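You operate a simulated robot arm through the tools that you are given. There is no shell and no other tool.

Carry out the task below with a simulated robot arm. There is one attempt and no reset: what you move stays moved.

TASK
Shut the pie warmer and start it at 65.
Fine: push in its tray and shut its door first; switch on, wait for the green lamp and leave it on.

It is judged by the outcome, as a careful person would: the job done as asked, and still so three seconds after it is handed in. It fails if anything else is knocked over, pushed out of place, dropped, spilled or broken.

THE ROBOT
A 6-joint arm with a three-finger gripper, fixed in place. Base frame: the origin is at the foot of the arm, x ahead of it, y to its left, z up. Units: mm, degrees, N and s.
Its first joint turns from -166.0 to 166.0 degrees. Payload 4.89 kg.
Tool frame: the origin (TCP) lies between the finger pads and is the grasp point; the fingertips stand 30 mm ahead of it; z points along the fingers, y is the line along which they close. Largest opening 164 mm; the body of the gripper starts 125 mm behind the TCP.
Orientation is told as [roll, pitch, yaw] about the base's x, y, z axes, in that order, counted from this pose: with the fingers straight down and closing along the base's y, the tool's x points along the base's -x, its y along +y and its z along -z.

THE INTERFACE
- The arm moves only by the tool drive_tool. Its arguments are lists of equal length, an entry for each row: "delta_rot": the turn, a rotation vector about the base's x, y, z in units of 8 degrees (1.0 is 8 degrees), a list of three; "slide": the shift along the base's x, y, z in units of 50 mm (1.0 is 50 mm), a list of three; "fingers": the opening, from 0 (shut) to 1 (fully open). In form: {"delta_rot": [[ax, ay, az], ...], "slide": [[tx, ty, tz], ...], "fingers": [fingers, ...]}. A call has 1 to 20 rows; each row shifts and turns the commanded pose from where the row before left it. A call with a number of a shift or a turn outside -1 to 1 is refused whole. Each row takes 0.2 s and may step no farther than 50 mm and 8.6 degrees from the row before; otherwise, or with a gripper value out of range, the whole call is refused. Where a pose cannot be reached the arm comes as near as it can. A force on the tool above 40 N (or 10 N above the force at the start of the call, whichever is more), or a blocked arm, ends the call early, and 0.2 s more pass. The fingers move at their own pace (about 108 mm/s each) and stop on an object; they squeeze with about 32 N. The grip force told is the motor's: it shows also when the fingers shut on nothing. Time passes only in rows, and 0.2 s behind the last, so rows that do not move let the fingers close. It gives the time, the measured TCP pose, the force on the tool (base axes), the opening and the grip force at its end, in the units of the frame above (readings bear some noise), with the torque about the TCP (base axes, N m) and any sound that the robot's microphone picked up.
- Cameras (640 x 400 px; columns grow to the right, rows downward): "scene" is fixed at [49.9, 651.4, 1488.5]; the picture's right is [-0.88, -0.47, 0.00], its down [-0.12, 0.22, -0.97] and it looks along [0.46, -0.85, -0.25] (base axes); focal length 350 px, centre (320, 200). "wrist" rides on the gripper at [76, -2, -152] in the tool frame; the picture's right is [0.02, 1.00, 0.00], its down [-0.88, 0.02, -0.47] and it looks along [-0.47, 0.01, 0.88] (tool axes); focal length 247 px, centre (320, 200). There is no depth. A picture from a camera that has moved, and an enlarged one, comes with that camera's place and axes in the base frame and with its lens.
- grab_frame(camera): a new picture of that camera. No time passes.
- lift_body(by): slides the trunk up (or, below 0, down) by that many mm; the arm rides with it, the base frame stays. It gives what a move gives, with no picture.
- enlarge(camera, box): a new picture of the part [left, top, right, bottom] of that camera's present view, enlarged. No time passes.
- job_done(): hands the job in; it is judged then, once.

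Places have to be worked out from the pictures, the camera data and where the tool is seen. Open the gripper and draw the arm clear of the work before you hand the job in, unless the task says otherwise.

The tools are called after "Call:" as a command line: name --argument value ..., lists and objects as JSON in quotes. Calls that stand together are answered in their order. drive_tool: Moves the arm, as the interface text tells. Its arguments: {"type":"object","properties":{"delta_rot":{"type":"array","items":{"type":"array","items":{"type":"number"}}},"slide":{"type":"array","items":{"type":"array","items":{"type":"number"}}},"fingers":{"type":"array","items":{"type":"number"}}},"required":["delta_rot","slide","fingers"]} The other tools are called the same way: lift_body (by) slides the trunk up or down; grab_frame (camera) takes a picture; enlarge (camera, box) takes an enlarged picture of a part of a camera's view; job_done () hands the job in.

At the start:

```text
clock: 0.0
eef_pos: [297.2, -505.0, 1186.8]
tool_rot: [0.0, 0.0, 0.0]
force: [-0.6, -1.5, 0.4]
wrist_torque: [0.02, 0.02, -0.02]
gripper_width: 164.0
grasp_force: 0.1
trunk travel left (down, up): [-175.0, 215.0]
```

scene: 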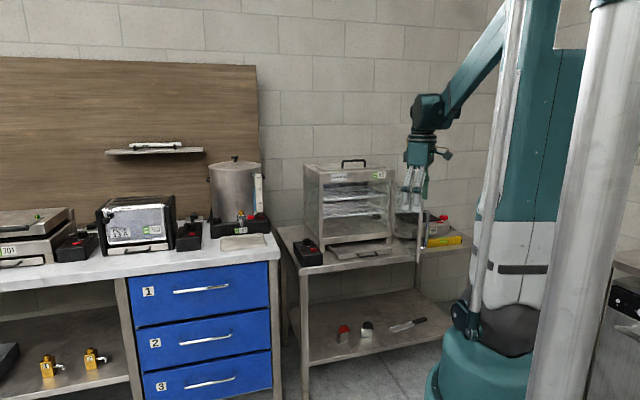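
wrist: 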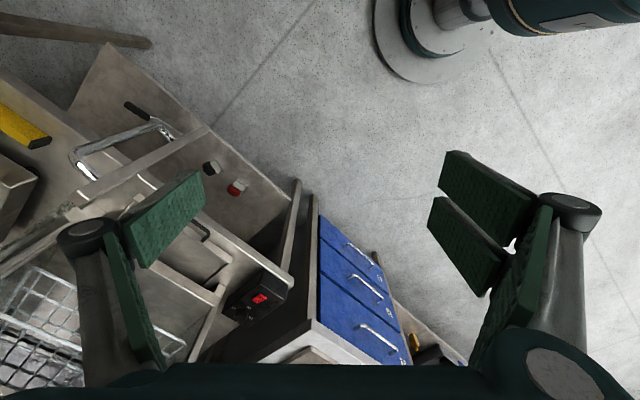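

I'll start by looking closer at the appliances in the scene to identify the pie warmer, its tray, door and controls.

Call:
enlarge --camera "scene" --box '[270, 140, 480, 280]'

Call:
enlarge --camera "scene" --box '[0, 140, 280, 320]'

Call:
enlarge --camera "wrist" --box '[0, 80, 320, 400]'

```text
2.86 times, centred on (375, 210) of scene
camera zoom: at [49.9, 651.4, 1488.5], right [-0.88, -0.47, 0.0], down [-0.12, 0.22, -0.97], along [0.46, -0.85, -0.25], focal length 999 px, centre (163, 171)
```

zoom: 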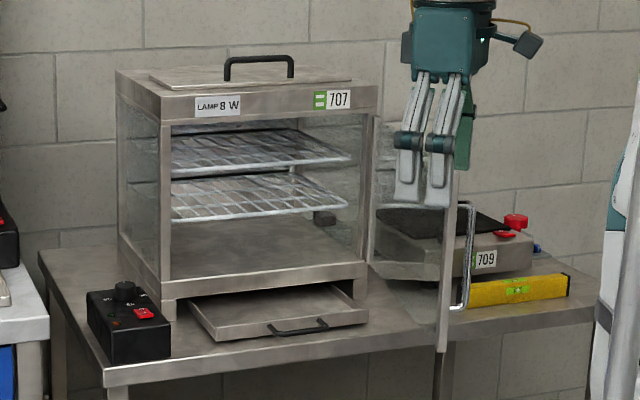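

```text
2.22 times, centred on (140, 230) of scene
camera zoom: at [49.9, 651.4, 1488.5], right [-0.88, -0.47, 0.0], down [-0.12, 0.22, -0.97], along [0.46, -0.85, -0.25], focal length 777 px, centre (720, 133)
```

zoom: 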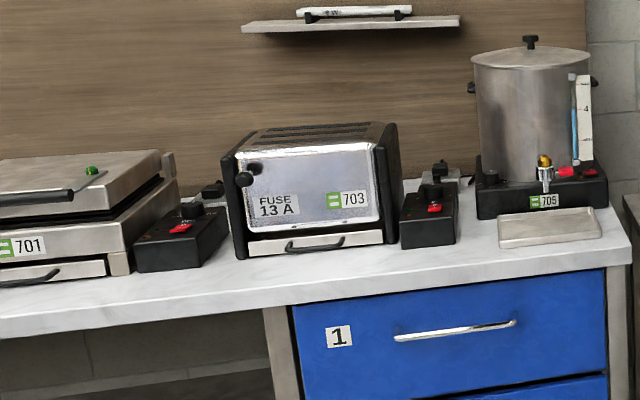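

```text
1.25 times, centred on (160, 240) of wrist
camera zoom: at [221.2, -505.7, 1340.6], right [-0.02, 1.0, 0.0], down [0.88, 0.02, 0.47], along [0.47, 0.01, -0.88], focal length 309 px, centre (520, 150)
```

zoom: 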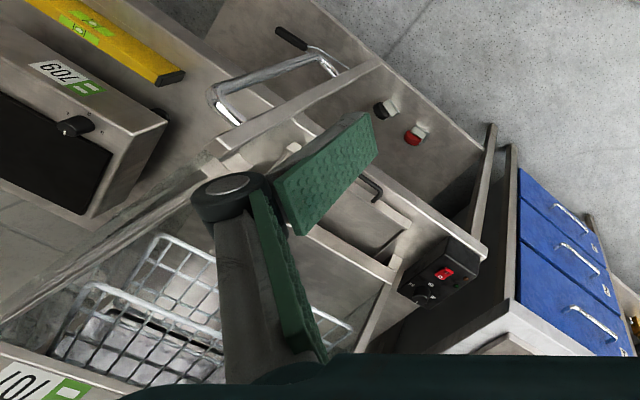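

The pie warmer looks to be the glass cabinet 707, with its door swung open on the right, its bottom tray pulled out, and a control box on its left. I'll zoom in on those parts.

Call:
enlarge --camera "scene" --box '[290, 150, 400, 220]'

Call:
enlarge --camera "scene" --box '[285, 210, 395, 280]'

Call:
enlarge --camera "scene" --box '[380, 180, 480, 270]'

Call:
enlarge --camera "scene" --box '[295, 235, 330, 270]'

Call:
enlarge --camera "wrist" --box '[220, 260, 300, 330]'

```text
5.71 times, centred on (345, 185) of scene
camera zoom: at [49.9, 651.4, 1488.5], right [-0.88, -0.47, 0.0], down [-0.12, 0.22, -0.97], along [0.46, -0.85, -0.25], focal length 1998 px, centre (177, 286)
```

zoom: 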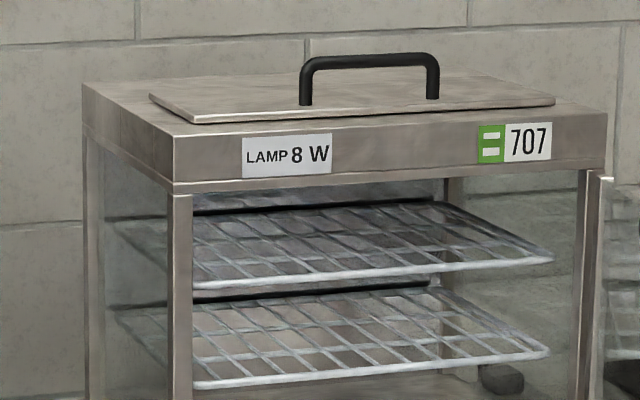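

```text
5.71 times, centred on (340, 245) of scene
camera zoom: at [49.9, 651.4, 1488.5], right [-0.88, -0.47, 0.0], down [-0.12, 0.22, -0.97], along [0.46, -0.85, -0.25], focal length 1998 px, centre (206, -57)
```

zoom: 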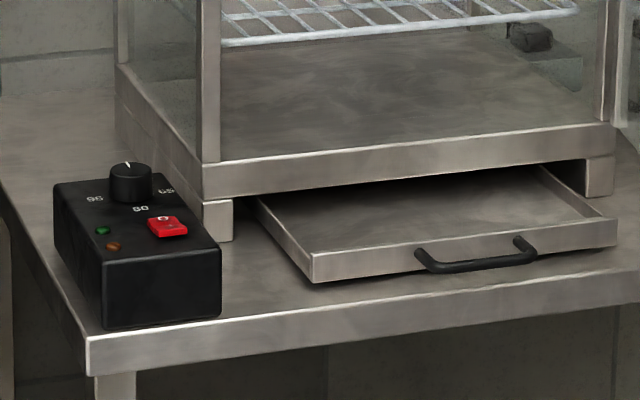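

```text
4.44 times, centred on (430, 225) of scene
camera zoom: at [49.9, 651.4, 1488.5], right [-0.88, -0.47, 0.0], down [-0.12, 0.22, -0.97], along [0.46, -0.85, -0.25], focal length 1554 px, centre (-169, 89)
```

zoom: 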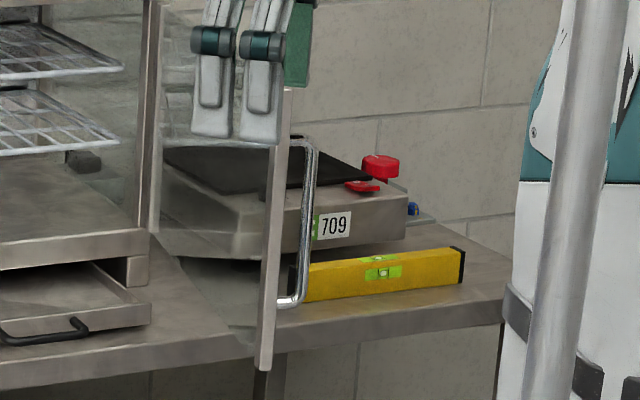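

```text
11.43 times, centred on (312, 252) of scene
camera zoom: at [49.9, 651.4, 1488.5], right [-0.88, -0.47, 0.0], down [-0.12, 0.22, -0.97], along [0.46, -0.85, -0.25], focal length 3996 px, centre (406, -400)
```

zoom: 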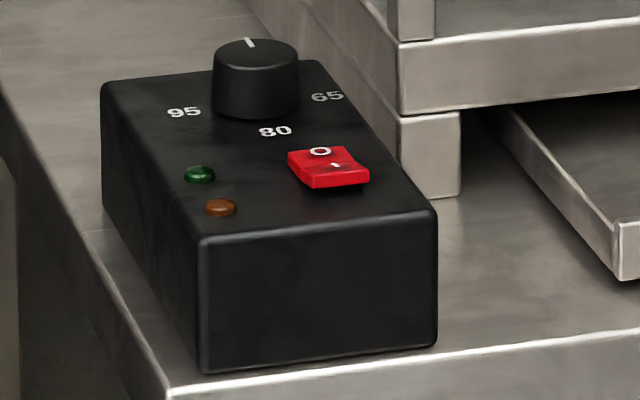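

```text
5.71 times, centred on (260, 295) of wrist
camera zoom: at [221.2, -505.7, 1340.6], right [-0.02, 1.0, 0.0], down [0.88, 0.02, 0.47], along [0.47, 0.01, -0.88], focal length 1411 px, centre (663, -343)
```

zoom: 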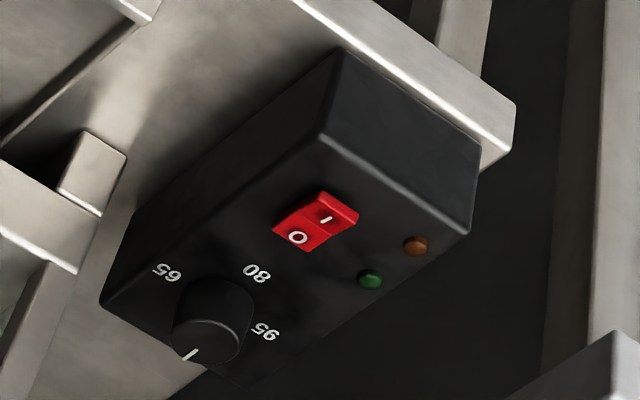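

Working from both views, the cabinet front faces the robot at about 45°, roughly 1.13 m out along (0.72, -0.69), with the table top at z≈794. The knob mark points to the back, with 65 on the right, 80 at the front and 95 on the left. I'll close the fingers partly, yaw the tool by -44° to face the cabinet, and look again.

Call:
drive_tool --delta_rot '[[0, 0, -0.9167], [0, 0, -0.9167], [0, 0, -0.9167], [0, 0, -0.9167], [0, 0, -0.9167], [0, 0, -0.9167]]' --slide '[[0, 0, 0], [0, 0, 0], [0, 0, 0], [0, 0, 0], [0, 0, 0], [0, 0, 0]]' --fingers '[0.5, 0.2, 0, 0, 0, 0]'

Call:
grab_frame --camera "wrist"

Call:
grab_frame --camera "scene"

```text
clock: 1.4
eef_pos: [297.5, -502.3, 1186.8]
tool_rot: [-0.1, 0.0, -44.0]
force: [-0.6, 0.2, 0.0]
wrist_torque: [-0.02, -0.02, -0.02]
gripper_width: 0.2
grasp_force: 31.8
trunk travel left (down, up): [-175.0, 215.0]
```

```text
taken
camera wrist: at [241.6, -451.6, 1340.5], right [0.68, 0.73, 0.0], down [0.65, -0.6, 0.47], along [0.35, -0.32, -0.88], focal length 247 px, centre (320, 200)
```

wrist: 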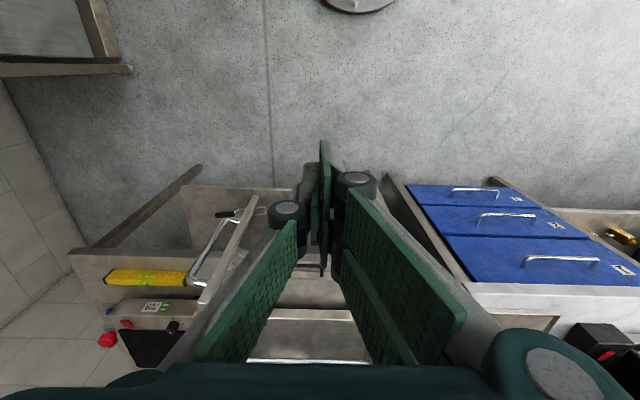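

```text
taken
```

scene: 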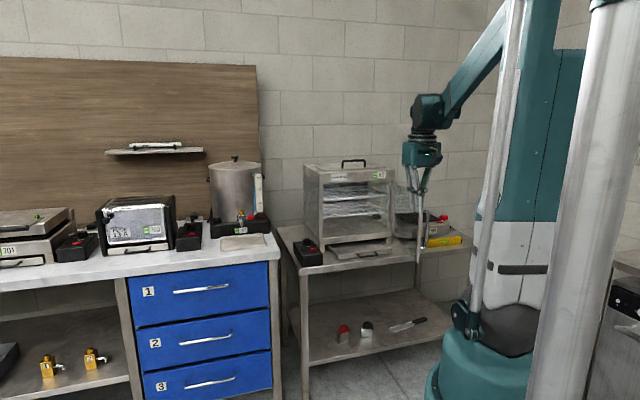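

The view now lines up with the table, and the door shows on the left with its chrome handle on its outer face. Next I'll tilt the tool about 48° outward, about the axis along the table edge, to get a better look and prepare for the far reach.

Call:
drive_tool --delta_rot '[[-0.695, -0.719, 0], [-0.695, -0.719, 0], [-0.695, -0.719, 0], [-0.695, -0.719, 0], [-0.695, -0.719, 0], [-0.695, -0.719, 0]]' --slide '[[0, 0, 0], [0, 0, 0], [0, 0, 0], [0, 0, 0], [0, 0, 0], [0, 0, 0]]' --fingers '[0, 0, 0, 0, 0, 0]'

Call:
grab_frame --camera "wrist"

Call:
grab_frame --camera "scene"

```text
clock: 2.4
eef_pos: [332.3, -592.7, 1204.8]
tool_rot: [-0.1, -31.5, -44.0]
force: [0.5, -0.2, -0.3]
wrist_torque: [0.01, 0.07, -0.01]
gripper_width: 0.0
grasp_force: 31.8
trunk travel left (down, up): [-175.0, 215.0]
stopped in row 5: the arm was blocked; the commanded pose is now the measured one
```

```text
taken
camera wrist: at [227.3, -493.5, 1295.3], right [0.68, 0.73, -0.01], down [0.37, -0.33, 0.86], along [0.63, -0.59, -0.5], focal length 247 px, centre (320, 200)
```

wrist: 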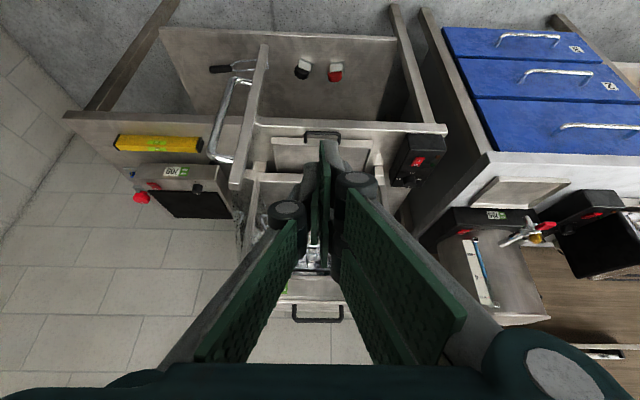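

```text
taken
```

scene: 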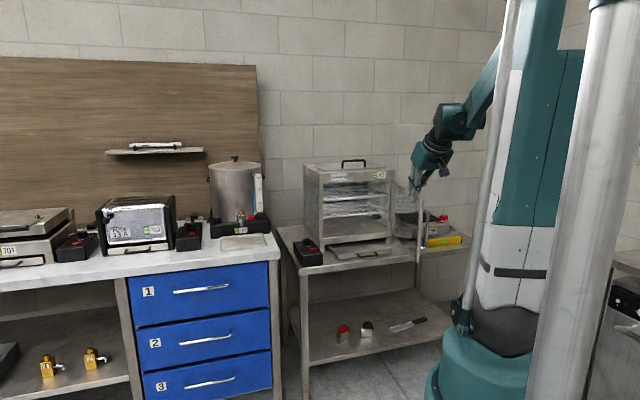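

The arm was blocked because it folds too tightly this close in, so it stopped at a 31.5° tilt. I'll move outward and a little to the left, away from the door, then finish tilting.

Call:
drive_tool --delta_rot '[[0, 0, 0], [0, 0, 0], [0, 0, 0], [0, 0, 0], [-0.695, -0.719, 0], [-0.695, -0.719, 0]]' --slide '[[0.8, -0.25, 0], [0.8, -0.25, 0], [0.8, -0.25, 0], [0.8, -0.25, 0], [0, 0, 0], [0, 0, 0]]' --fingers '[0, 0, 0, 0, 0, 0]'

Call:
grab_frame --camera "wrist"

Call:
grab_frame --camera "scene"

```text
clock: 3.8
eef_pos: [492.0, -642.0, 1203.0]
tool_rot: [0.0, -47.7, -44.0]
force: [0.4, -2.1, -0.6]
wrist_torque: [0.08, 0.1, -0.02]
gripper_width: 0.0
grasp_force: 32.2
trunk travel left (down, up): [-175.0, 215.0]
```

```text
taken
camera wrist: at [372.6, -528.6, 1250.7], right [0.68, 0.73, -0.02], down [0.19, -0.15, 0.97], along [0.7, -0.67, -0.24], focal length 247 px, centre (320, 200)
```

wrist: 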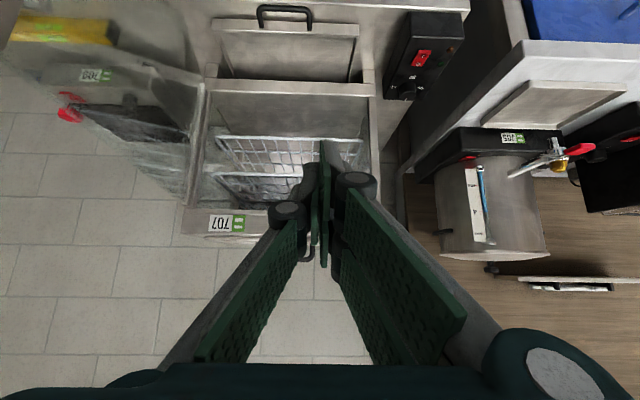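

```text
taken
```

scene: 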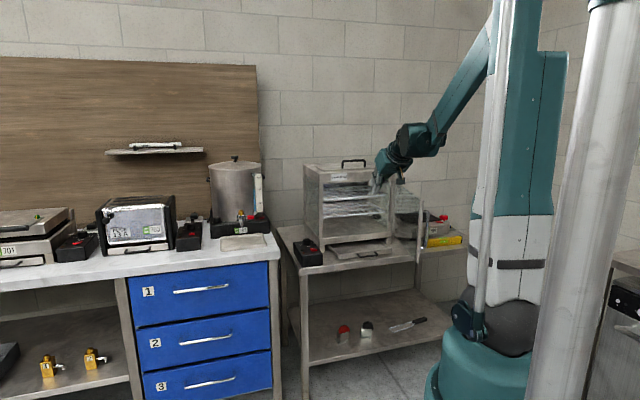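

The wrist picture (upside down here) shows the tray handle near t≈-187 along the table and n≈990 out from the base. I'll bring the closed fingers down to just in front of that handle.

Call:
drive_tool --delta_rot '[[0, 0, 0], [0, 0, 0], [0, 0, 0], [0, 0, 0], [0, 0, 0], [0, 0, 0], [0, 0, 0], [0, 0, 0], [0, 0, 0]]' --slide '[[0.08, -0.28, -0.8], [0.08, -0.28, -0.8], [0.08, -0.28, -0.8], [0.08, -0.28, -0.8], [0.08, -0.28, -0.8], [0.08, -0.28, -0.8], [0.08, -0.28, -0.8], [0.08, -0.28, -0.8], [0.08, -0.28, -0.8]]' --fingers '[0, 0, 0, 0, 0, 0, 0, 0, 0]'

Call:
grab_frame --camera "wrist"

Call:
enlarge --camera "scene" --box '[280, 140, 480, 280]'

```text
clock: 5.8
eef_pos: [526.9, -766.9, 844.1]
tool_rot: [-0.2, -47.7, -44.0]
force: [-0.9, 1.5, 1.3]
wrist_torque: [-0.07, 0.04, -0.05]
gripper_width: 0.1
grasp_force: 32.2
trunk travel left (down, up): [-175.0, 215.0]
```

```text
taken
camera wrist: at [408.0, -653.9, 890.7], right [0.68, 0.73, -0.02], down [0.19, -0.15, 0.97], along [0.7, -0.67, -0.24], focal length 247 px, centre (320, 200)
```

wrist: 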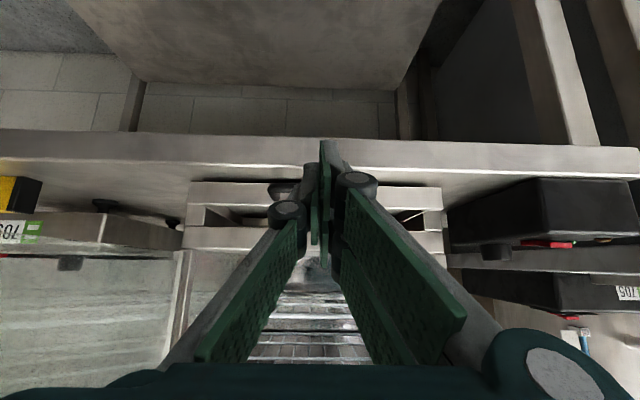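

```text
2.86 times, centred on (380, 210) of scene
camera zoom: at [49.9, 651.4, 1488.5], right [-0.88, -0.47, 0.0], down [-0.12, 0.22, -0.97], along [0.46, -0.85, -0.25], focal length 999 px, centre (149, 171)
```

zoom: 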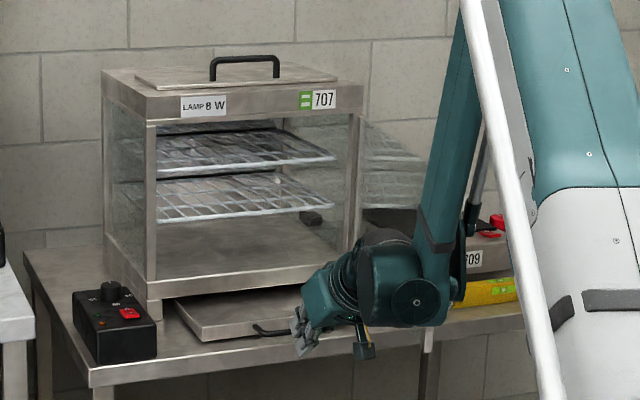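

The TCP is now at t≈-185, n≈912, just short of the handle, which triangulates to n≈985, z≈808. I'll lower 11 mm and push slowly forward along the cabinet normal, watching the force.

Call:
drive_tool --delta_rot '[[0, 0, 0], [0, 0, 0], [0, 0, 0], [0, 0, 0], [0, 0, 0], [0, 0, 0], [0, 0, 0]]' --slide '[[0, 0, -0.22], [0.2876, -0.278, 0], [0.2876, -0.278, 0], [0.1726, -0.1668, 0], [0.1726, -0.1668, 0], [0.1726, -0.1668, 0], [0.1726, -0.1668, 0]]' --fingers '[0, 0, 0, 0, 0, 0, 0]'

Call:
enlarge --camera "scene" --box '[280, 210, 420, 290]'

```text
clock: 7.2
eef_pos: [571.5, -809.4, 834.6]
tool_rot: [-0.1, -47.4, -43.9]
force: [-11.5, 15.1, 26.5]
wrist_torque: [0.54, 0.29, 0.08]
gripper_width: 0.1
grasp_force: 45.0
trunk travel left (down, up): [-175.0, 215.0]
stopped in row 6: the force on the tool passed its limit at 75 N (the readings are from after the stop); the commanded pose is now the measured one
```

```text
4.57 times, centred on (350, 250) of scene
camera zoom: at [49.9, 651.4, 1488.5], right [-0.88, -0.47, 0.0], down [-0.12, 0.22, -0.97], along [0.46, -0.85, -0.25], focal length 1598 px, centre (183, -29)
```

zoom: 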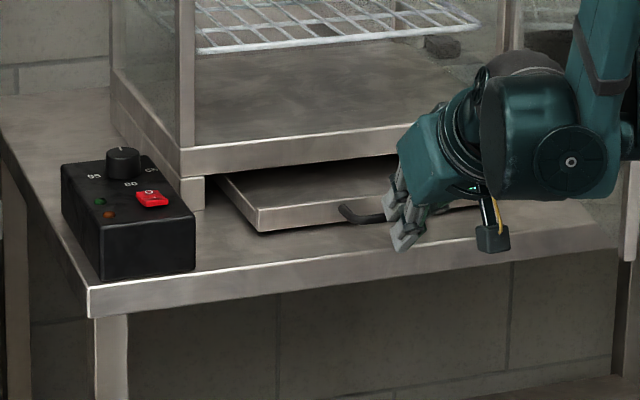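

The force limit tripped on contact, with the reaction pointing outward and up, so the sloped finger ends seem to be pressing the handle downward. I'll check the tray with the same zoom as before.

Call:
enlarge --camera "scene" --box '[285, 210, 395, 280]'

Call:
grab_frame --camera "wrist"

```text
5.71 times, centred on (340, 245) of scene
camera zoom: at [49.9, 651.4, 1488.5], right [-0.88, -0.47, 0.0], down [-0.12, 0.22, -0.97], along [0.46, -0.85, -0.25], focal length 1998 px, centre (206, -57)
```

zoom: 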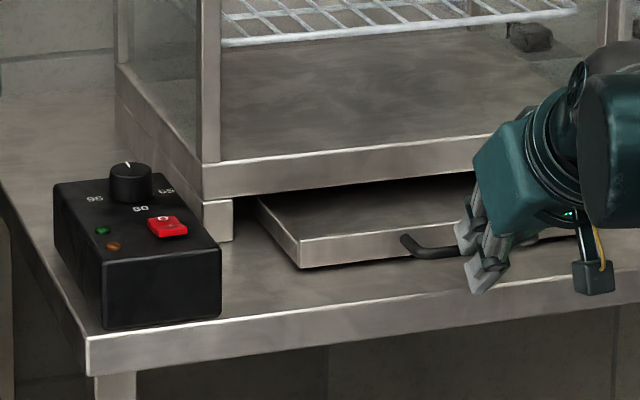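

```text
taken
camera wrist: at [453.0, -696.5, 882.9], right [0.68, 0.73, -0.02], down [0.19, -0.16, 0.97], along [0.7, -0.67, -0.25], focal length 247 px, centre (320, 200)
```

wrist: 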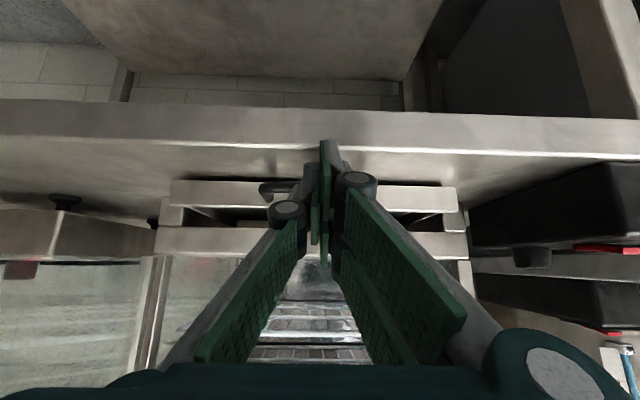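

The tray did move in by about 30 mm before the downward wedging stopped me. I'll back off a little, tilt the tool flatter to about 61° so the push is closer to horizontal, and continue.

Call:
drive_tool --delta_rot '[[0, 0, 0], [-0.58, -0.6, 0], [-0.58, -0.6, 0], [0, 0, 0]]' --slide '[[-0.36, 0.3475, 0.05], [0, 0, 0], [0, 0, 0], [0, 0, -0.15]]' --fingers '[0, 0, 0, 0]'

Call:
enlarge --camera "scene" --box '[285, 210, 445, 290]'

```text
clock: 8.2
eef_pos: [554.4, -794.2, 827.1]
tool_rot: [0.0, -60.7, -44.0]
force: [-0.5, 0.9, -0.3]
wrist_torque: [-0.04, 0.03, 0.0]
gripper_width: 0.0
grasp_force: 45.4
trunk travel left (down, up): [-175.0, 215.0]
```

```text
4.00 times, centred on (365, 250) of scene
camera zoom: at [49.9, 651.4, 1488.5], right [-0.88, -0.47, 0.0], down [-0.12, 0.22, -0.97], along [0.46, -0.85, -0.25], focal length 1399 px, centre (140, 0)
```

zoom: 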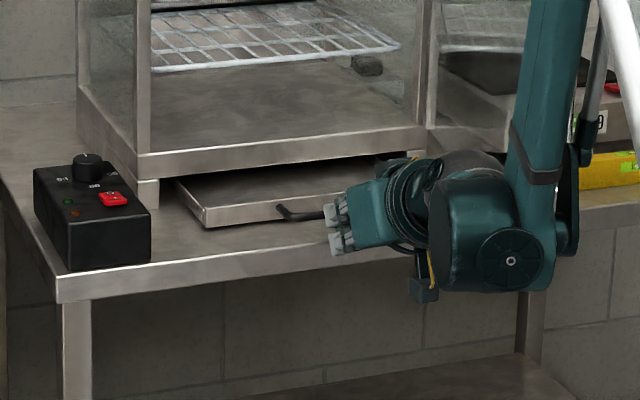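

The tool is free again at n≈951, z≈827 with a 61° tilt. I'll push gently along the normal in small steps.

Call:
drive_tool --delta_rot '[[0, 0, 0], [0, 0, 0], [0, 0, 0], [0, 0, 0], [0, 0, 0], [0, 0, 0], [0, 0, 0], [0, 0, 0], [0, 0, 0], [0, 0, 0], [0, 0, 0], [0, 0, 0]]' --slide '[[0.1438, -0.139, 0], [0.1438, -0.139, 0], [0.0863, -0.0834, 0], [0.0863, -0.0834, 0], [0.0863, -0.0834, 0], [0.0863, -0.0834, 0], [0.0863, -0.0834, 0], [0.0863, -0.0834, 0], [0.0863, -0.0834, 0], [0.0863, -0.0834, 0], [0.0863, -0.0834, 0], [0.0863, -0.0834, 0]]' --fingers '[0, 0, 0, 0, 0, 0, 0, 0, 0, 0, 0, 0]'

Call:
enlarge --camera "scene" --box '[285, 210, 445, 290]'

```text
clock: 8.7
eef_pos: [563.0, -802.9, 827.7]
tool_rot: [-0.3, -60.5, -43.8]
force: [-8.5, 7.7, 12.6]
wrist_torque: [0.06, 0.08, 0.06]
gripper_width: 0.3
grasp_force: 45.0
trunk travel left (down, up): [-175.0, 215.0]
stopped in row 2: the force on the tool passed its limit at 56 N (the readings are from after the stop); the commanded pose is now the measured one
```

```text
4.00 times, centred on (365, 250) of scene
camera zoom: at [49.9, 651.4, 1488.5], right [-0.88, -0.47, 0.0], down [-0.12, 0.22, -0.97], along [0.46, -0.85, -0.25], focal length 1399 px, centre (140, 0)
```

zoom: 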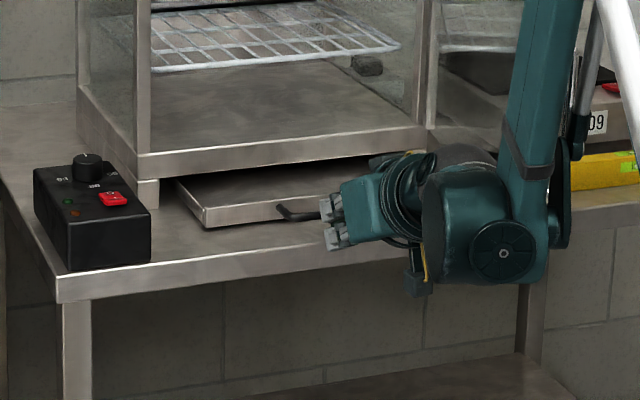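

Contact came at n≈963 and tripped on impact speed. I'll continue much more slowly from this contact.

Call:
drive_tool --delta_rot '[[0, 0, 0], [0, 0, 0], [0, 0, 0], [0, 0, 0], [0, 0, 0], [0, 0, 0], [0, 0, 0], [0, 0, 0]]' --slide '[[0.0432, -0.0417, 0], [0.0432, -0.0417, 0], [0.0432, -0.0417, 0], [0.0432, -0.0417, 0], [0.0432, -0.0417, 0], [0.0432, -0.0417, 0], [0.0432, -0.0417, 0], [0.0432, -0.0417, 0]]' --fingers '[0, 0, 0, 0, 0, 0, 0, 0]'

Call:
enlarge --camera "scene" --box '[285, 210, 445, 290]'

```text
clock: 9.1
eef_pos: [563.8, -802.8, 828.8]
tool_rot: [-0.3, -60.5, -43.7]
force: [-11.1, 11.1, 15.7]
wrist_torque: [0.19, 0.15, 0.07]
gripper_width: 0.1
grasp_force: 44.9
trunk travel left (down, up): [-175.0, 215.0]
stopped in row 2: the force on the tool passed its limit at 47 N (the readings are from after the stop); the commanded pose is now the measured one
```

```text
4.00 times, centred on (365, 250) of scene
camera zoom: at [49.9, 651.4, 1488.5], right [-0.88, -0.47, 0.0], down [-0.12, 0.22, -0.97], along [0.46, -0.85, -0.25], focal length 1399 px, centre (140, 0)
```

zoom: 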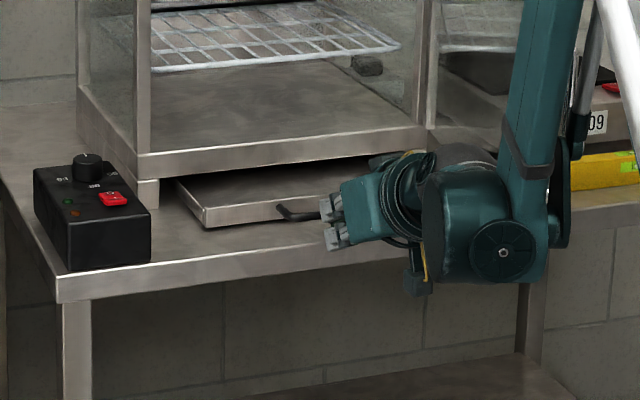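

The tray won't slide because the tilted finger ends press the handle down at about 45°, and friction locks it. I'd rather push with a steeper tool so the fingers' front face bears on the handle. That needs more reach, so I'll back off, rise, and lower the trunk.

Call:
drive_tool --delta_rot '[[0, 0, 0], [0, 0, 0], [0, 0, 0], [0, 0, 0], [0, 0, 0], [0, 0, 0], [0, 0, 0]]' --slide '[[-0.575, 0.556, 0], [-0.2, 0.2, 0.7], [0, 0, 0.8], [0, 0, 0.8], [0, 0, 0.8], [0, 0, 0.8], [0, 0, 0.8]]' --fingers '[0, 0, 0, 0, 0, 0, 0]'

Call:
lift_body --by -170

Call:
grab_frame --camera "scene"

```text
clock: 10.7
eef_pos: [530.7, -767.2, 1063.7]
tool_rot: [-0.2, -60.4, -43.8]
force: [-0.3, -0.9, 0.3]
wrist_torque: [0.02, 0.01, 0.05]
gripper_width: 0.2
grasp_force: 45.2
out of reach, approached as far as the arm can: row 1
trunk travel left (down, up): [-175.0, 215.0]
```

```text
clock: 12.7
eef_pos: [528.8, -768.1, 893.9]
tool_rot: [-0.3, -60.5, -43.7]
force: [0.2, 0.5, 0.1]
wrist_torque: [0.0, -0.01, -0.01]
gripper_width: 0.2
grasp_force: 44.8
trunk travel left (down, up): [-5.0, 385.0]
```

```text
taken
```

scene: 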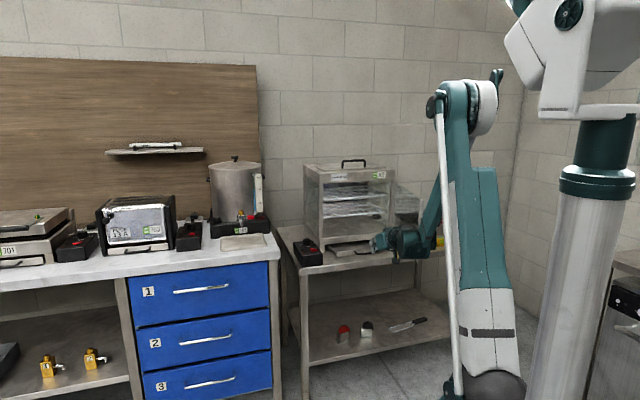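

The trunk is now 170 mm lower. Before pushing again I want a close look at the tray and what might be stopping it.

Call:
grab_frame --camera "wrist"

Call:
enlarge --camera "scene" --box '[310, 225, 410, 275]'

```text
taken
camera wrist: at [406.7, -650.5, 904.2], right [0.69, 0.73, -0.02], down [0.03, 0.0, 1.0], along [0.73, -0.69, -0.02], focal length 247 px, centre (320, 200)
```

wrist: 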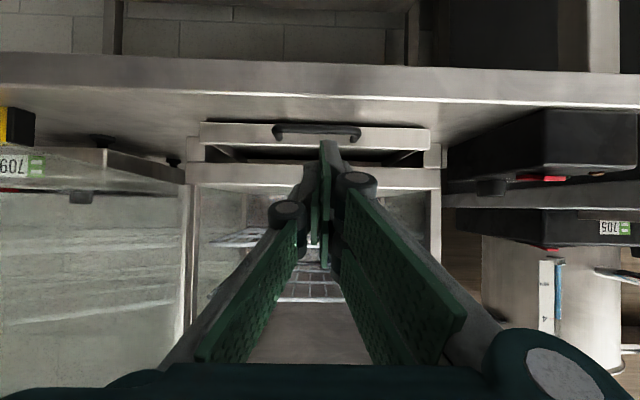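

```text
6.40 times, centred on (360, 250) of scene
camera zoom: at [49.9, 651.4, 1488.5], right [-0.88, -0.47, 0.0], down [-0.12, 0.22, -0.97], along [0.46, -0.85, -0.25], focal length 2238 px, centre (64, -120)
```

zoom: 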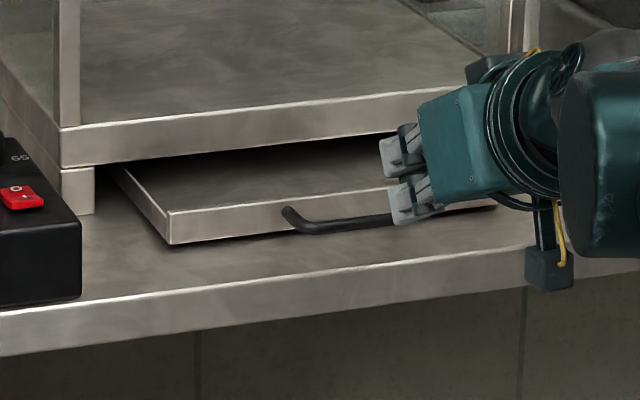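

The handle bar now refines to n≈1002, z≈817 and the tray front to n≈1049, so it still has about 88 mm to go. I'll reduce the tilt to 30° so the fingers' front face meets the bar and pushes forward and slightly up.

Call:
drive_tool --delta_rot '[[0.66, 0.683, 0], [0.66, 0.683, 0], [0.66, 0.683, 0], [0.66, 0.683, 0], [0, 0, 0], [0, 0, 0]]' --slide '[[0, 0, 0], [0, 0, 0], [0, 0, 0], [0, 0, 0], [0.1, -0.1, -0.6], [0.1, -0.1, -0.6]]' --fingers '[0, 0, 0, 0, 0, 0]'

Call:
enlarge --camera "scene" --box '[310, 225, 410, 275]'

Call:
grab_frame --camera "wrist"

```text
clock: 14.1
eef_pos: [539.3, -777.6, 835.4]
tool_rot: [-0.1, -30.1, -43.9]
force: [-1.0, 0.9, 1.5]
wrist_torque: [-0.09, -0.04, -0.01]
gripper_width: 0.0
grasp_force: 45.3
trunk travel left (down, up): [-5.0, 385.0]
```

```text
6.40 times, centred on (360, 250) of scene
camera zoom: at [49.9, 651.4, 1488.5], right [-0.88, -0.47, 0.0], down [-0.12, 0.22, -0.97], along [0.46, -0.85, -0.25], focal length 2238 px, centre (64, -120)
```

zoom: 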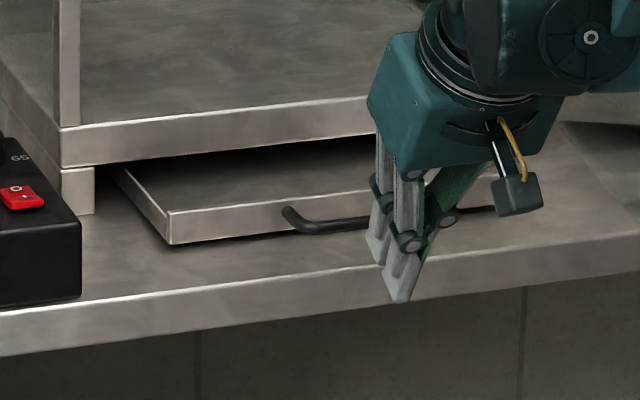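

```text
taken
camera wrist: at [436.7, -678.7, 929.7], right [0.68, 0.73, -0.01], down [0.39, -0.35, 0.85], along [0.62, -0.58, -0.53], focal length 247 px, centre (320, 200)
```

wrist: 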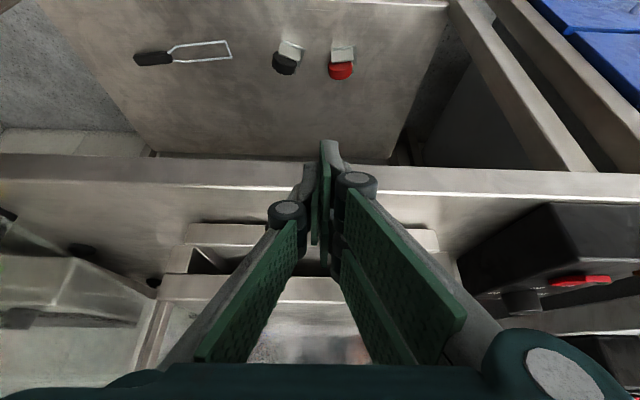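

The fingers now stand just in front of the bar (TCP n≈928, z≈835). I'll lower 5 mm, approach, then push slowly.

Call:
drive_tool --delta_rot '[[0, 0, 0], [0, 0, 0], [0, 0, 0], [0, 0, 0], [0, 0, 0], [0, 0, 0], [0, 0, 0], [0, 0, 0], [0, 0, 0], [0, 0, 0], [0, 0, 0], [0, 0, 0]]' --slide '[[0, 0, -0.1], [0.1438, -0.139, 0], [0.1438, -0.139, 0], [0.1438, -0.139, 0], [0.0719, -0.0695, 0], [0.0719, -0.0695, 0], [0.0719, -0.0695, 0], [0.0719, -0.0695, 0], [0.0719, -0.0695, 0], [0.0719, -0.0695, 0], [0.0719, -0.0695, 0], [0.0719, -0.0695, 0]]' --fingers '[0, 0, 0, 0, 0, 0, 0, 0, 0, 0, 0, 0]'

Call:
enlarge --camera "scene" --box '[310, 225, 410, 275]'

```text
clock: 16.0
eef_pos: [574.9, -813.2, 831.3]
tool_rot: [-0.1, -30.0, -43.9]
force: [-8.8, 9.4, 19.1]
wrist_torque: [0.31, 0.24, 0.08]
gripper_width: 0.0
grasp_force: 44.6
trunk travel left (down, up): [-5.0, 385.0]
stopped in row 9: the force on the tool passed its limit at 48 N (the readings are from after the stop); the commanded pose is now the measured one
```

```text
6.40 times, centred on (360, 250) of scene
camera zoom: at [49.9, 651.4, 1488.5], right [-0.88, -0.47, 0.0], down [-0.12, 0.22, -0.97], along [0.46, -0.85, -0.25], focal length 2238 px, centre (64, -120)
```

zoom: 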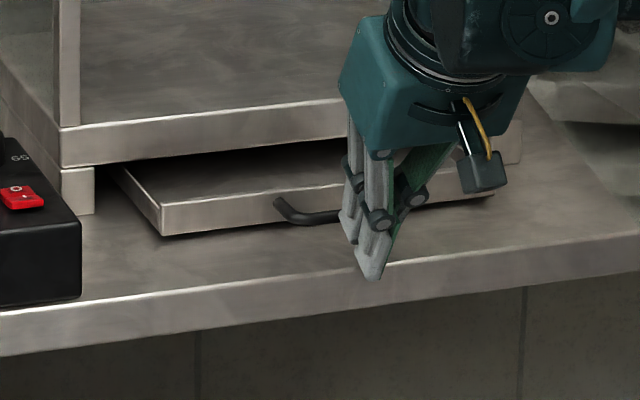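

The tray moved another 14 mm, but the torque suggests the lowest part of the fingertips is rubbing on the table. I'll zoom in on the fingers to see their real tip shape.

Call:
enlarge --camera "scene" --box '[345, 230, 395, 265]'

Call:
enlarge --camera "wrist" --box '[240, 120, 420, 300]'

```text
11.43 times, centred on (370, 248) of scene
camera zoom: at [49.9, 651.4, 1488.5], right [-0.88, -0.47, 0.0], down [-0.12, 0.22, -0.97], along [0.46, -0.85, -0.25], focal length 3996 px, centre (-251, -343)
```

zoom: 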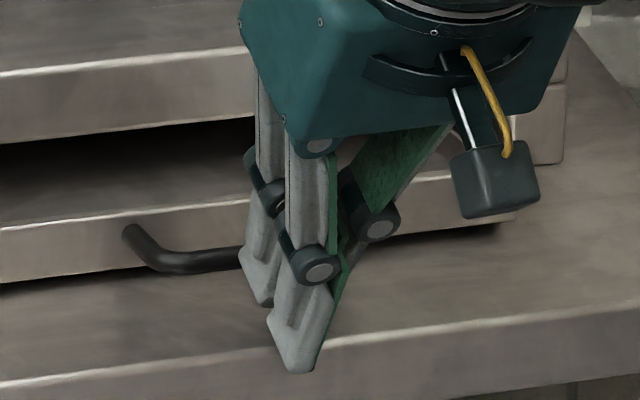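

```text
2.22 times, centred on (330, 210) of wrist
camera zoom: at [471.4, -714.3, 925.6], right [0.68, 0.73, -0.01], down [0.39, -0.35, 0.85], along [0.62, -0.58, -0.53], focal length 549 px, centre (298, 178)
```

zoom: 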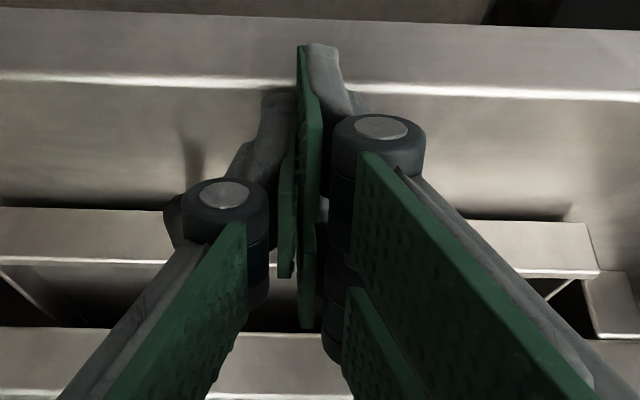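

The gripper actually has a pair of fingers on one side, so its tips extend further front-to-back than I assumed and the rear one rubbed the table (top ≈ 790). I'll back off, rise, and go to a flat 75° tilt, where the lower fingertip's end face can push the handle nearly horizontally without touching the table.

Call:
drive_tool --delta_rot '[[0, 0, 0], [0, 0, 0], [-0.652, -0.674, 0], [-0.652, -0.674, 0], [-0.652, -0.674, 0], [-0.652, -0.674, 0], [-0.652, -0.674, 0], [-0.652, -0.674, 0]]' --slide '[[0, 0, 0.3], [-0.5752, 0.556, 0.3], [0, 0, 0], [0, 0, 0], [0, 0, 0], [0, 0, 0], [0, 0, 0], [0, 0, 0]]' --fingers '[0, 0, 0, 0, 0, 0, 0, 0]'

Call:
enlarge --camera "scene" --box '[290, 200, 450, 300]'

Call:
grab_frame --camera "wrist"

```text
clock: 17.8
eef_pos: [546.4, -784.0, 859.5]
tool_rot: [-0.5, -75.2, -43.5]
force: [-1.1, 1.6, 0.4]
wrist_torque: [0.02, 0.08, -0.05]
gripper_width: 0.2
grasp_force: 45.2
trunk travel left (down, up): [-5.0, 385.0]
```

```text
4.00 times, centred on (370, 250) of scene
camera zoom: at [49.9, 651.4, 1488.5], right [-0.88, -0.47, 0.0], down [-0.12, 0.22, -0.97], along [0.46, -0.85, -0.25], focal length 1399 px, centre (120, 0)
```

zoom: 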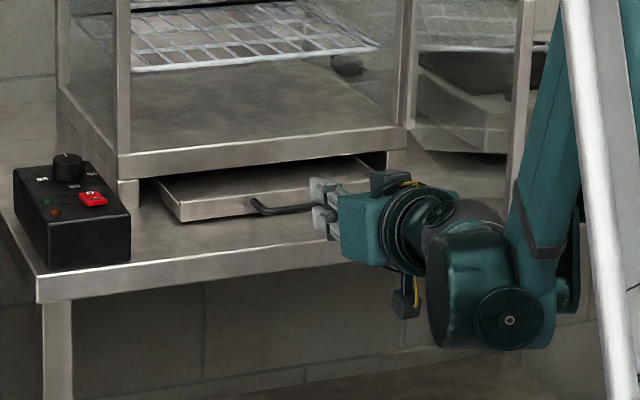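

```text
taken
camera wrist: at [425.6, -669.9, 826.7], right [0.69, 0.72, -0.02], down [-0.15, 0.18, 0.97], along [0.71, -0.67, 0.23], focal length 247 px, centre (320, 200)
```

wrist: 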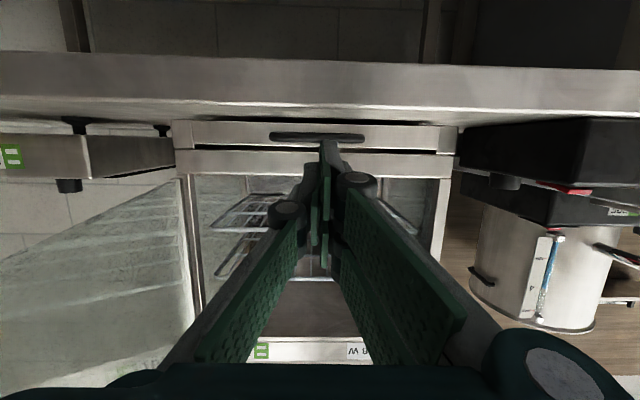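

The 75° pose is free of contact. The handle bar sits mid-height on the tray face at z≈817. I'll drop to z≈839 and push slowly along the normal.

Call:
drive_tool --delta_rot '[[0, 0, 0], [0, 0, 0], [0, 0, 0], [0, 0, 0], [0, 0, 0], [0, 0, 0], [0, 0, 0], [0, 0, 0], [0, 0, 0], [0, 0, 0], [0, 0, 0], [0, 0, 0], [0, 0, 0], [0, 0, 0]]' --slide '[[0, 0, -0.41], [0.1438, -0.139, 0], [0.1438, -0.139, 0], [0.1438, -0.139, 0], [0.0719, -0.0695, 0], [0.0719, -0.0695, 0], [0.0719, -0.0695, 0], [0.0719, -0.0695, 0], [0.0719, -0.0695, 0], [0.0719, -0.0695, 0], [0.0719, -0.0695, 0], [0.0719, -0.0695, 0], [0.0719, -0.0695, 0], [0.0719, -0.0695, 0]]' --fingers '[0, 0, 0, 0, 0, 0, 0, 0, 0, 0, 0, 0, 0, 0]'

Call:
enlarge --camera "scene" --box '[290, 200, 450, 300]'

```text
clock: 20.8
eef_pos: [604.3, -841.0, 838.7]
tool_rot: [-0.4, -75.0, -43.5]
force: [-0.4, 0.4, 0.0]
wrist_torque: [0.0, 0.0, 0.02]
gripper_width: 0.0
grasp_force: 45.2
trunk travel left (down, up): [-5.0, 385.0]
```

```text
4.00 times, centred on (370, 250) of scene
camera zoom: at [49.9, 651.4, 1488.5], right [-0.88, -0.47, 0.0], down [-0.12, 0.22, -0.97], along [0.46, -0.85, -0.25], focal length 1399 px, centre (120, 0)
```

zoom: 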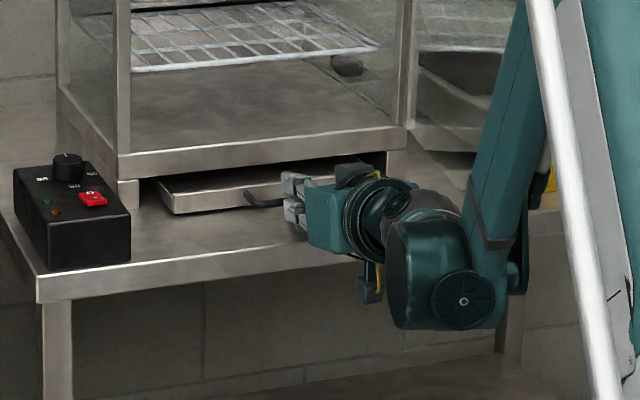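

The tray is now sliding in freely with almost no force. I'll continue the same push toward the end stop.

Call:
drive_tool --delta_rot '[[0, 0, 0], [0, 0, 0], [0, 0, 0], [0, 0, 0], [0, 0, 0], [0, 0, 0], [0, 0, 0], [0, 0, 0], [0, 0, 0], [0, 0, 0], [0, 0, 0], [0, 0, 0]]' --slide '[[0.0719, -0.0695, 0], [0.0719, -0.0695, 0], [0.0719, -0.0695, 0], [0.0719, -0.0695, 0], [0.0719, -0.0695, 0], [0.0719, -0.0695, 0], [0.0719, -0.0695, 0], [0.0719, -0.0695, 0], [0.0719, -0.0695, 0], [0.0719, -0.0695, 0], [0.0719, -0.0695, 0], [0.0719, -0.0695, 0]]' --fingers '[0, 0, 0, 0, 0, 0, 0, 0, 0, 0, 0, 0]'

Call:
enlarge --camera "scene" --box '[290, 200, 450, 300]'

Call:
grab_frame --camera "wrist"

```text
clock: 22.7
eef_pos: [634.4, -868.7, 838.3]
tool_rot: [-0.4, -74.9, -43.7]
force: [-12.0, 13.2, 4.8]
wrist_torque: [0.19, 0.03, -0.04]
gripper_width: 6.0
grasp_force: 44.8
trunk travel left (down, up): [-5.0, 385.0]
stopped in row 9: the force on the tool passed its limit at 52 N (the readings are from after the stop); the commanded pose is now the measured one
```

```text
4.00 times, centred on (370, 250) of scene
camera zoom: at [49.9, 651.4, 1488.5], right [-0.88, -0.47, 0.0], down [-0.12, 0.22, -0.97], along [0.46, -0.85, -0.25], focal length 1399 px, centre (120, 0)
```

zoom: 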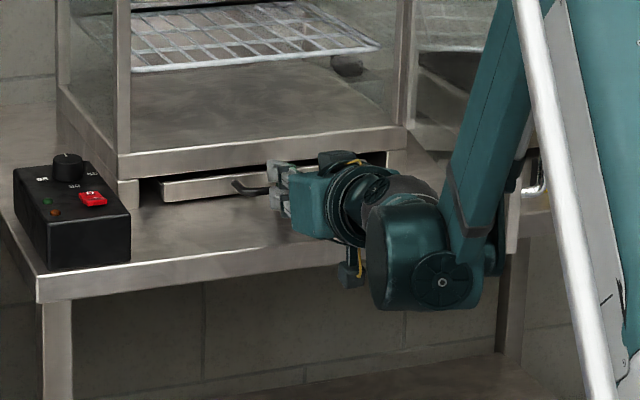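

```text
taken
camera wrist: at [512.7, -753.2, 805.4], right [0.69, 0.72, -0.02], down [-0.15, 0.17, 0.97], along [0.71, -0.67, 0.23], focal length 247 px, centre (320, 200)
```

wrist: 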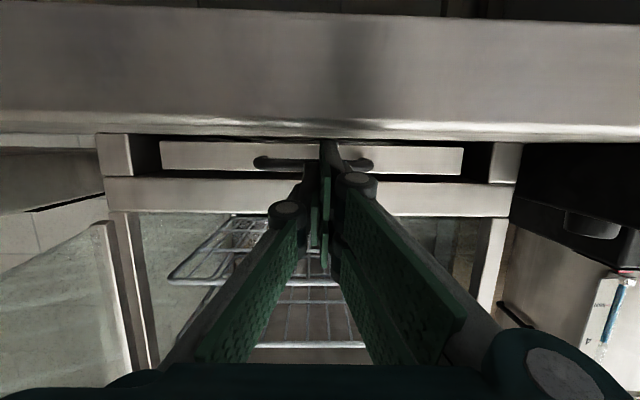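

The push stopped at 52 N with TCP n≈1060, and the tray front looks nearly flush with the legs. I'll do one more slow push to check whether it's at its end stop.

Call:
drive_tool --delta_rot '[[0, 0, 0], [0, 0, 0], [0, 0, 0], [0, 0, 0], [0, 0, 0], [0, 0, 0]]' --slide '[[0.0288, -0.0278, 0], [0.0288, -0.0278, 0], [0.0288, -0.0278, 0], [0.0288, -0.0278, 0], [0.0288, -0.0278, 0], [0.0288, -0.0278, 0]]' --fingers '[0, 0, 0, 0, 0, 0]'

Call:
enlarge --camera "scene" --box '[310, 225, 410, 275]'

```text
clock: 23.2
eef_pos: [633.9, -868.7, 838.7]
tool_rot: [-0.4, -75.0, -43.7]
force: [-14.4, 16.1, 12.9]
wrist_torque: [0.11, -0.04, -0.01]
gripper_width: 6.1
grasp_force: 44.8
trunk travel left (down, up): [-5.0, 385.0]
stopped in row 2: the force on the tool passed its limit at 45 N (the readings are from after the stop); the commanded pose is now the measured one
```

```text
6.40 times, centred on (360, 250) of scene
camera zoom: at [49.9, 651.4, 1488.5], right [-0.88, -0.47, 0.0], down [-0.12, 0.22, -0.97], along [0.46, -0.85, -0.25], focal length 2238 px, centre (64, -120)
```

zoom: 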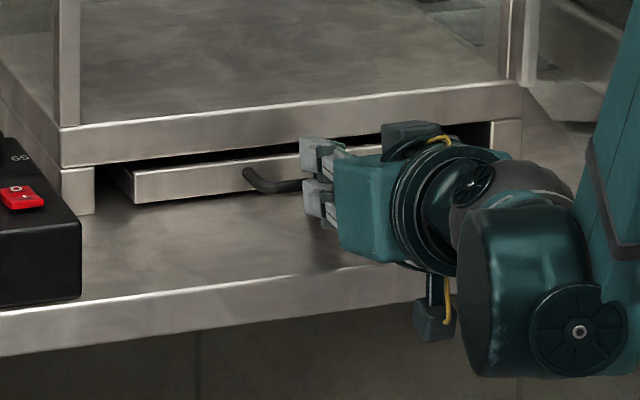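

It's holding firmly at the same spot, so this looks like the end stop. I'll back away along the normal and check that the tray stays in.

Call:
drive_tool --delta_rot '[[0, 0, 0], [0, 0, 0], [0, 0, 0], [0, 0, 0], [0, 0, 0]]' --slide '[[-0.1438, 0.139, 0], [-0.2876, 0.278, 0], [-0.5752, 0.556, 0.1], [-0.5752, 0.556, 0.5], [-0.3, 0.3, 0.8]]' --fingers '[0, 0, 0, 0, 0]'

Call:
enlarge --camera "scene" --box '[310, 225, 410, 275]'

Call:
grab_frame --camera "wrist"

```text
clock: 24.4
eef_pos: [540.6, -777.6, 907.8]
tool_rot: [-0.2, -74.8, -43.7]
force: [0.8, -1.4, -1.7]
wrist_torque: [-0.08, -0.14, 0.12]
gripper_width: 0.0
grasp_force: 44.9
trunk travel left (down, up): [-5.0, 385.0]
```

```text
6.40 times, centred on (360, 250) of scene
camera zoom: at [49.9, 651.4, 1488.5], right [-0.88, -0.47, 0.0], down [-0.12, 0.22, -0.97], along [0.46, -0.85, -0.25], focal length 2238 px, centre (64, -120)
```

zoom: 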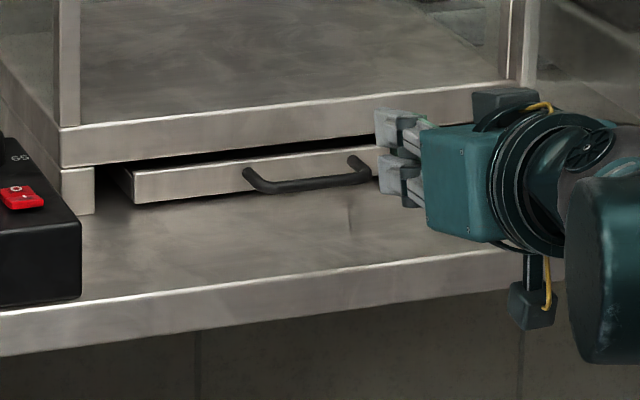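

```text
taken
camera wrist: at [419.3, -662.8, 874.3], right [0.69, 0.72, -0.02], down [-0.15, 0.17, 0.97], along [0.71, -0.67, 0.23], focal length 247 px, centre (320, 200)
```

wrist: 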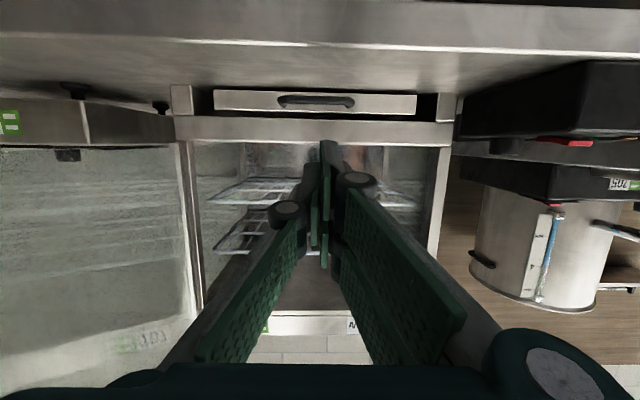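

The tray front is now flush with the legs and stayed put. Next is the door. From the pictures, it's open about 79°, hinged at t≈-384, n≈1140, and its handle bar is at t≈-340, n≈775, z 915–1079. I'll withdraw upward and turn the tool vertical so I can pass over the door top (≈1135).

Call:
drive_tool --delta_rot '[[0.652, 0.674, 0], [0.652, 0.674, 0], [0.652, 0.674, 0], [0.652, 0.674, 0], [0.652, 0.674, 0], [0.652, 0.674, 0], [0.652, 0.674, 0], [0.652, 0.674, 0], [0.652, 0.674, 0], [0.652, 0.674, 0]]' --slide '[[-0.4073, 0.394, 0.8], [-0.4073, 0.394, 0.8], [-0.4073, 0.394, 0.8], [-0.4073, 0.394, 0.8], [-0.4073, 0.394, 0.8], [-0.4073, 0.394, 0.8], [0, 0, 0.5], [0, 0, 0.5], [0, 0, 0.5], [0, 0, 0.5]]' --fingers '[0, 0, 0, 0, 0, 0, 0, 0, 0, 0]'

Call:
grab_frame --camera "scene"

Call:
grab_frame --camera "wrist"

```text
clock: 26.6
eef_pos: [417.2, -656.8, 1249.0]
tool_rot: [0.0, 0.2, -43.9]
force: [-0.7, 0.0, 1.5]
wrist_torque: [-0.25, -0.16, 0.0]
gripper_width: 0.1
grasp_force: 45.2
trunk travel left (down, up): [-5.0, 385.0]
```

```text
taken
```

scene: 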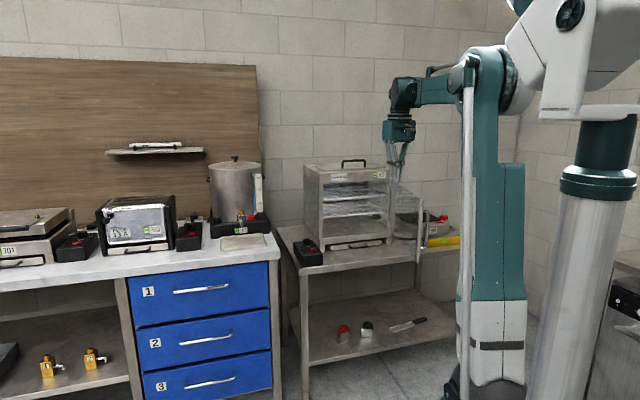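

```text
taken
camera wrist: at [362.4, -606.1, 1402.8], right [0.68, 0.73, 0.0], down [0.65, -0.6, 0.47], along [0.35, -0.32, -0.88], focal length 247 px, centre (320, 200)
```

wrist: 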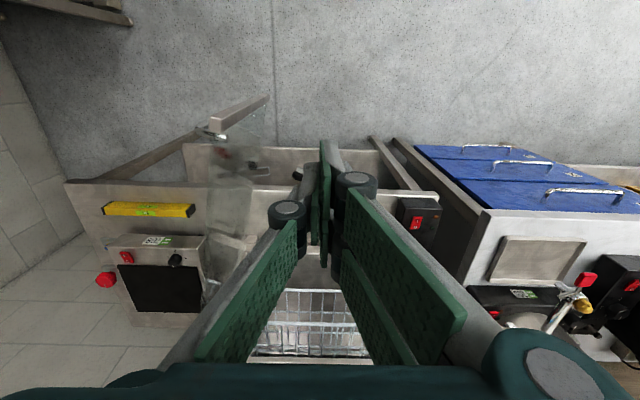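

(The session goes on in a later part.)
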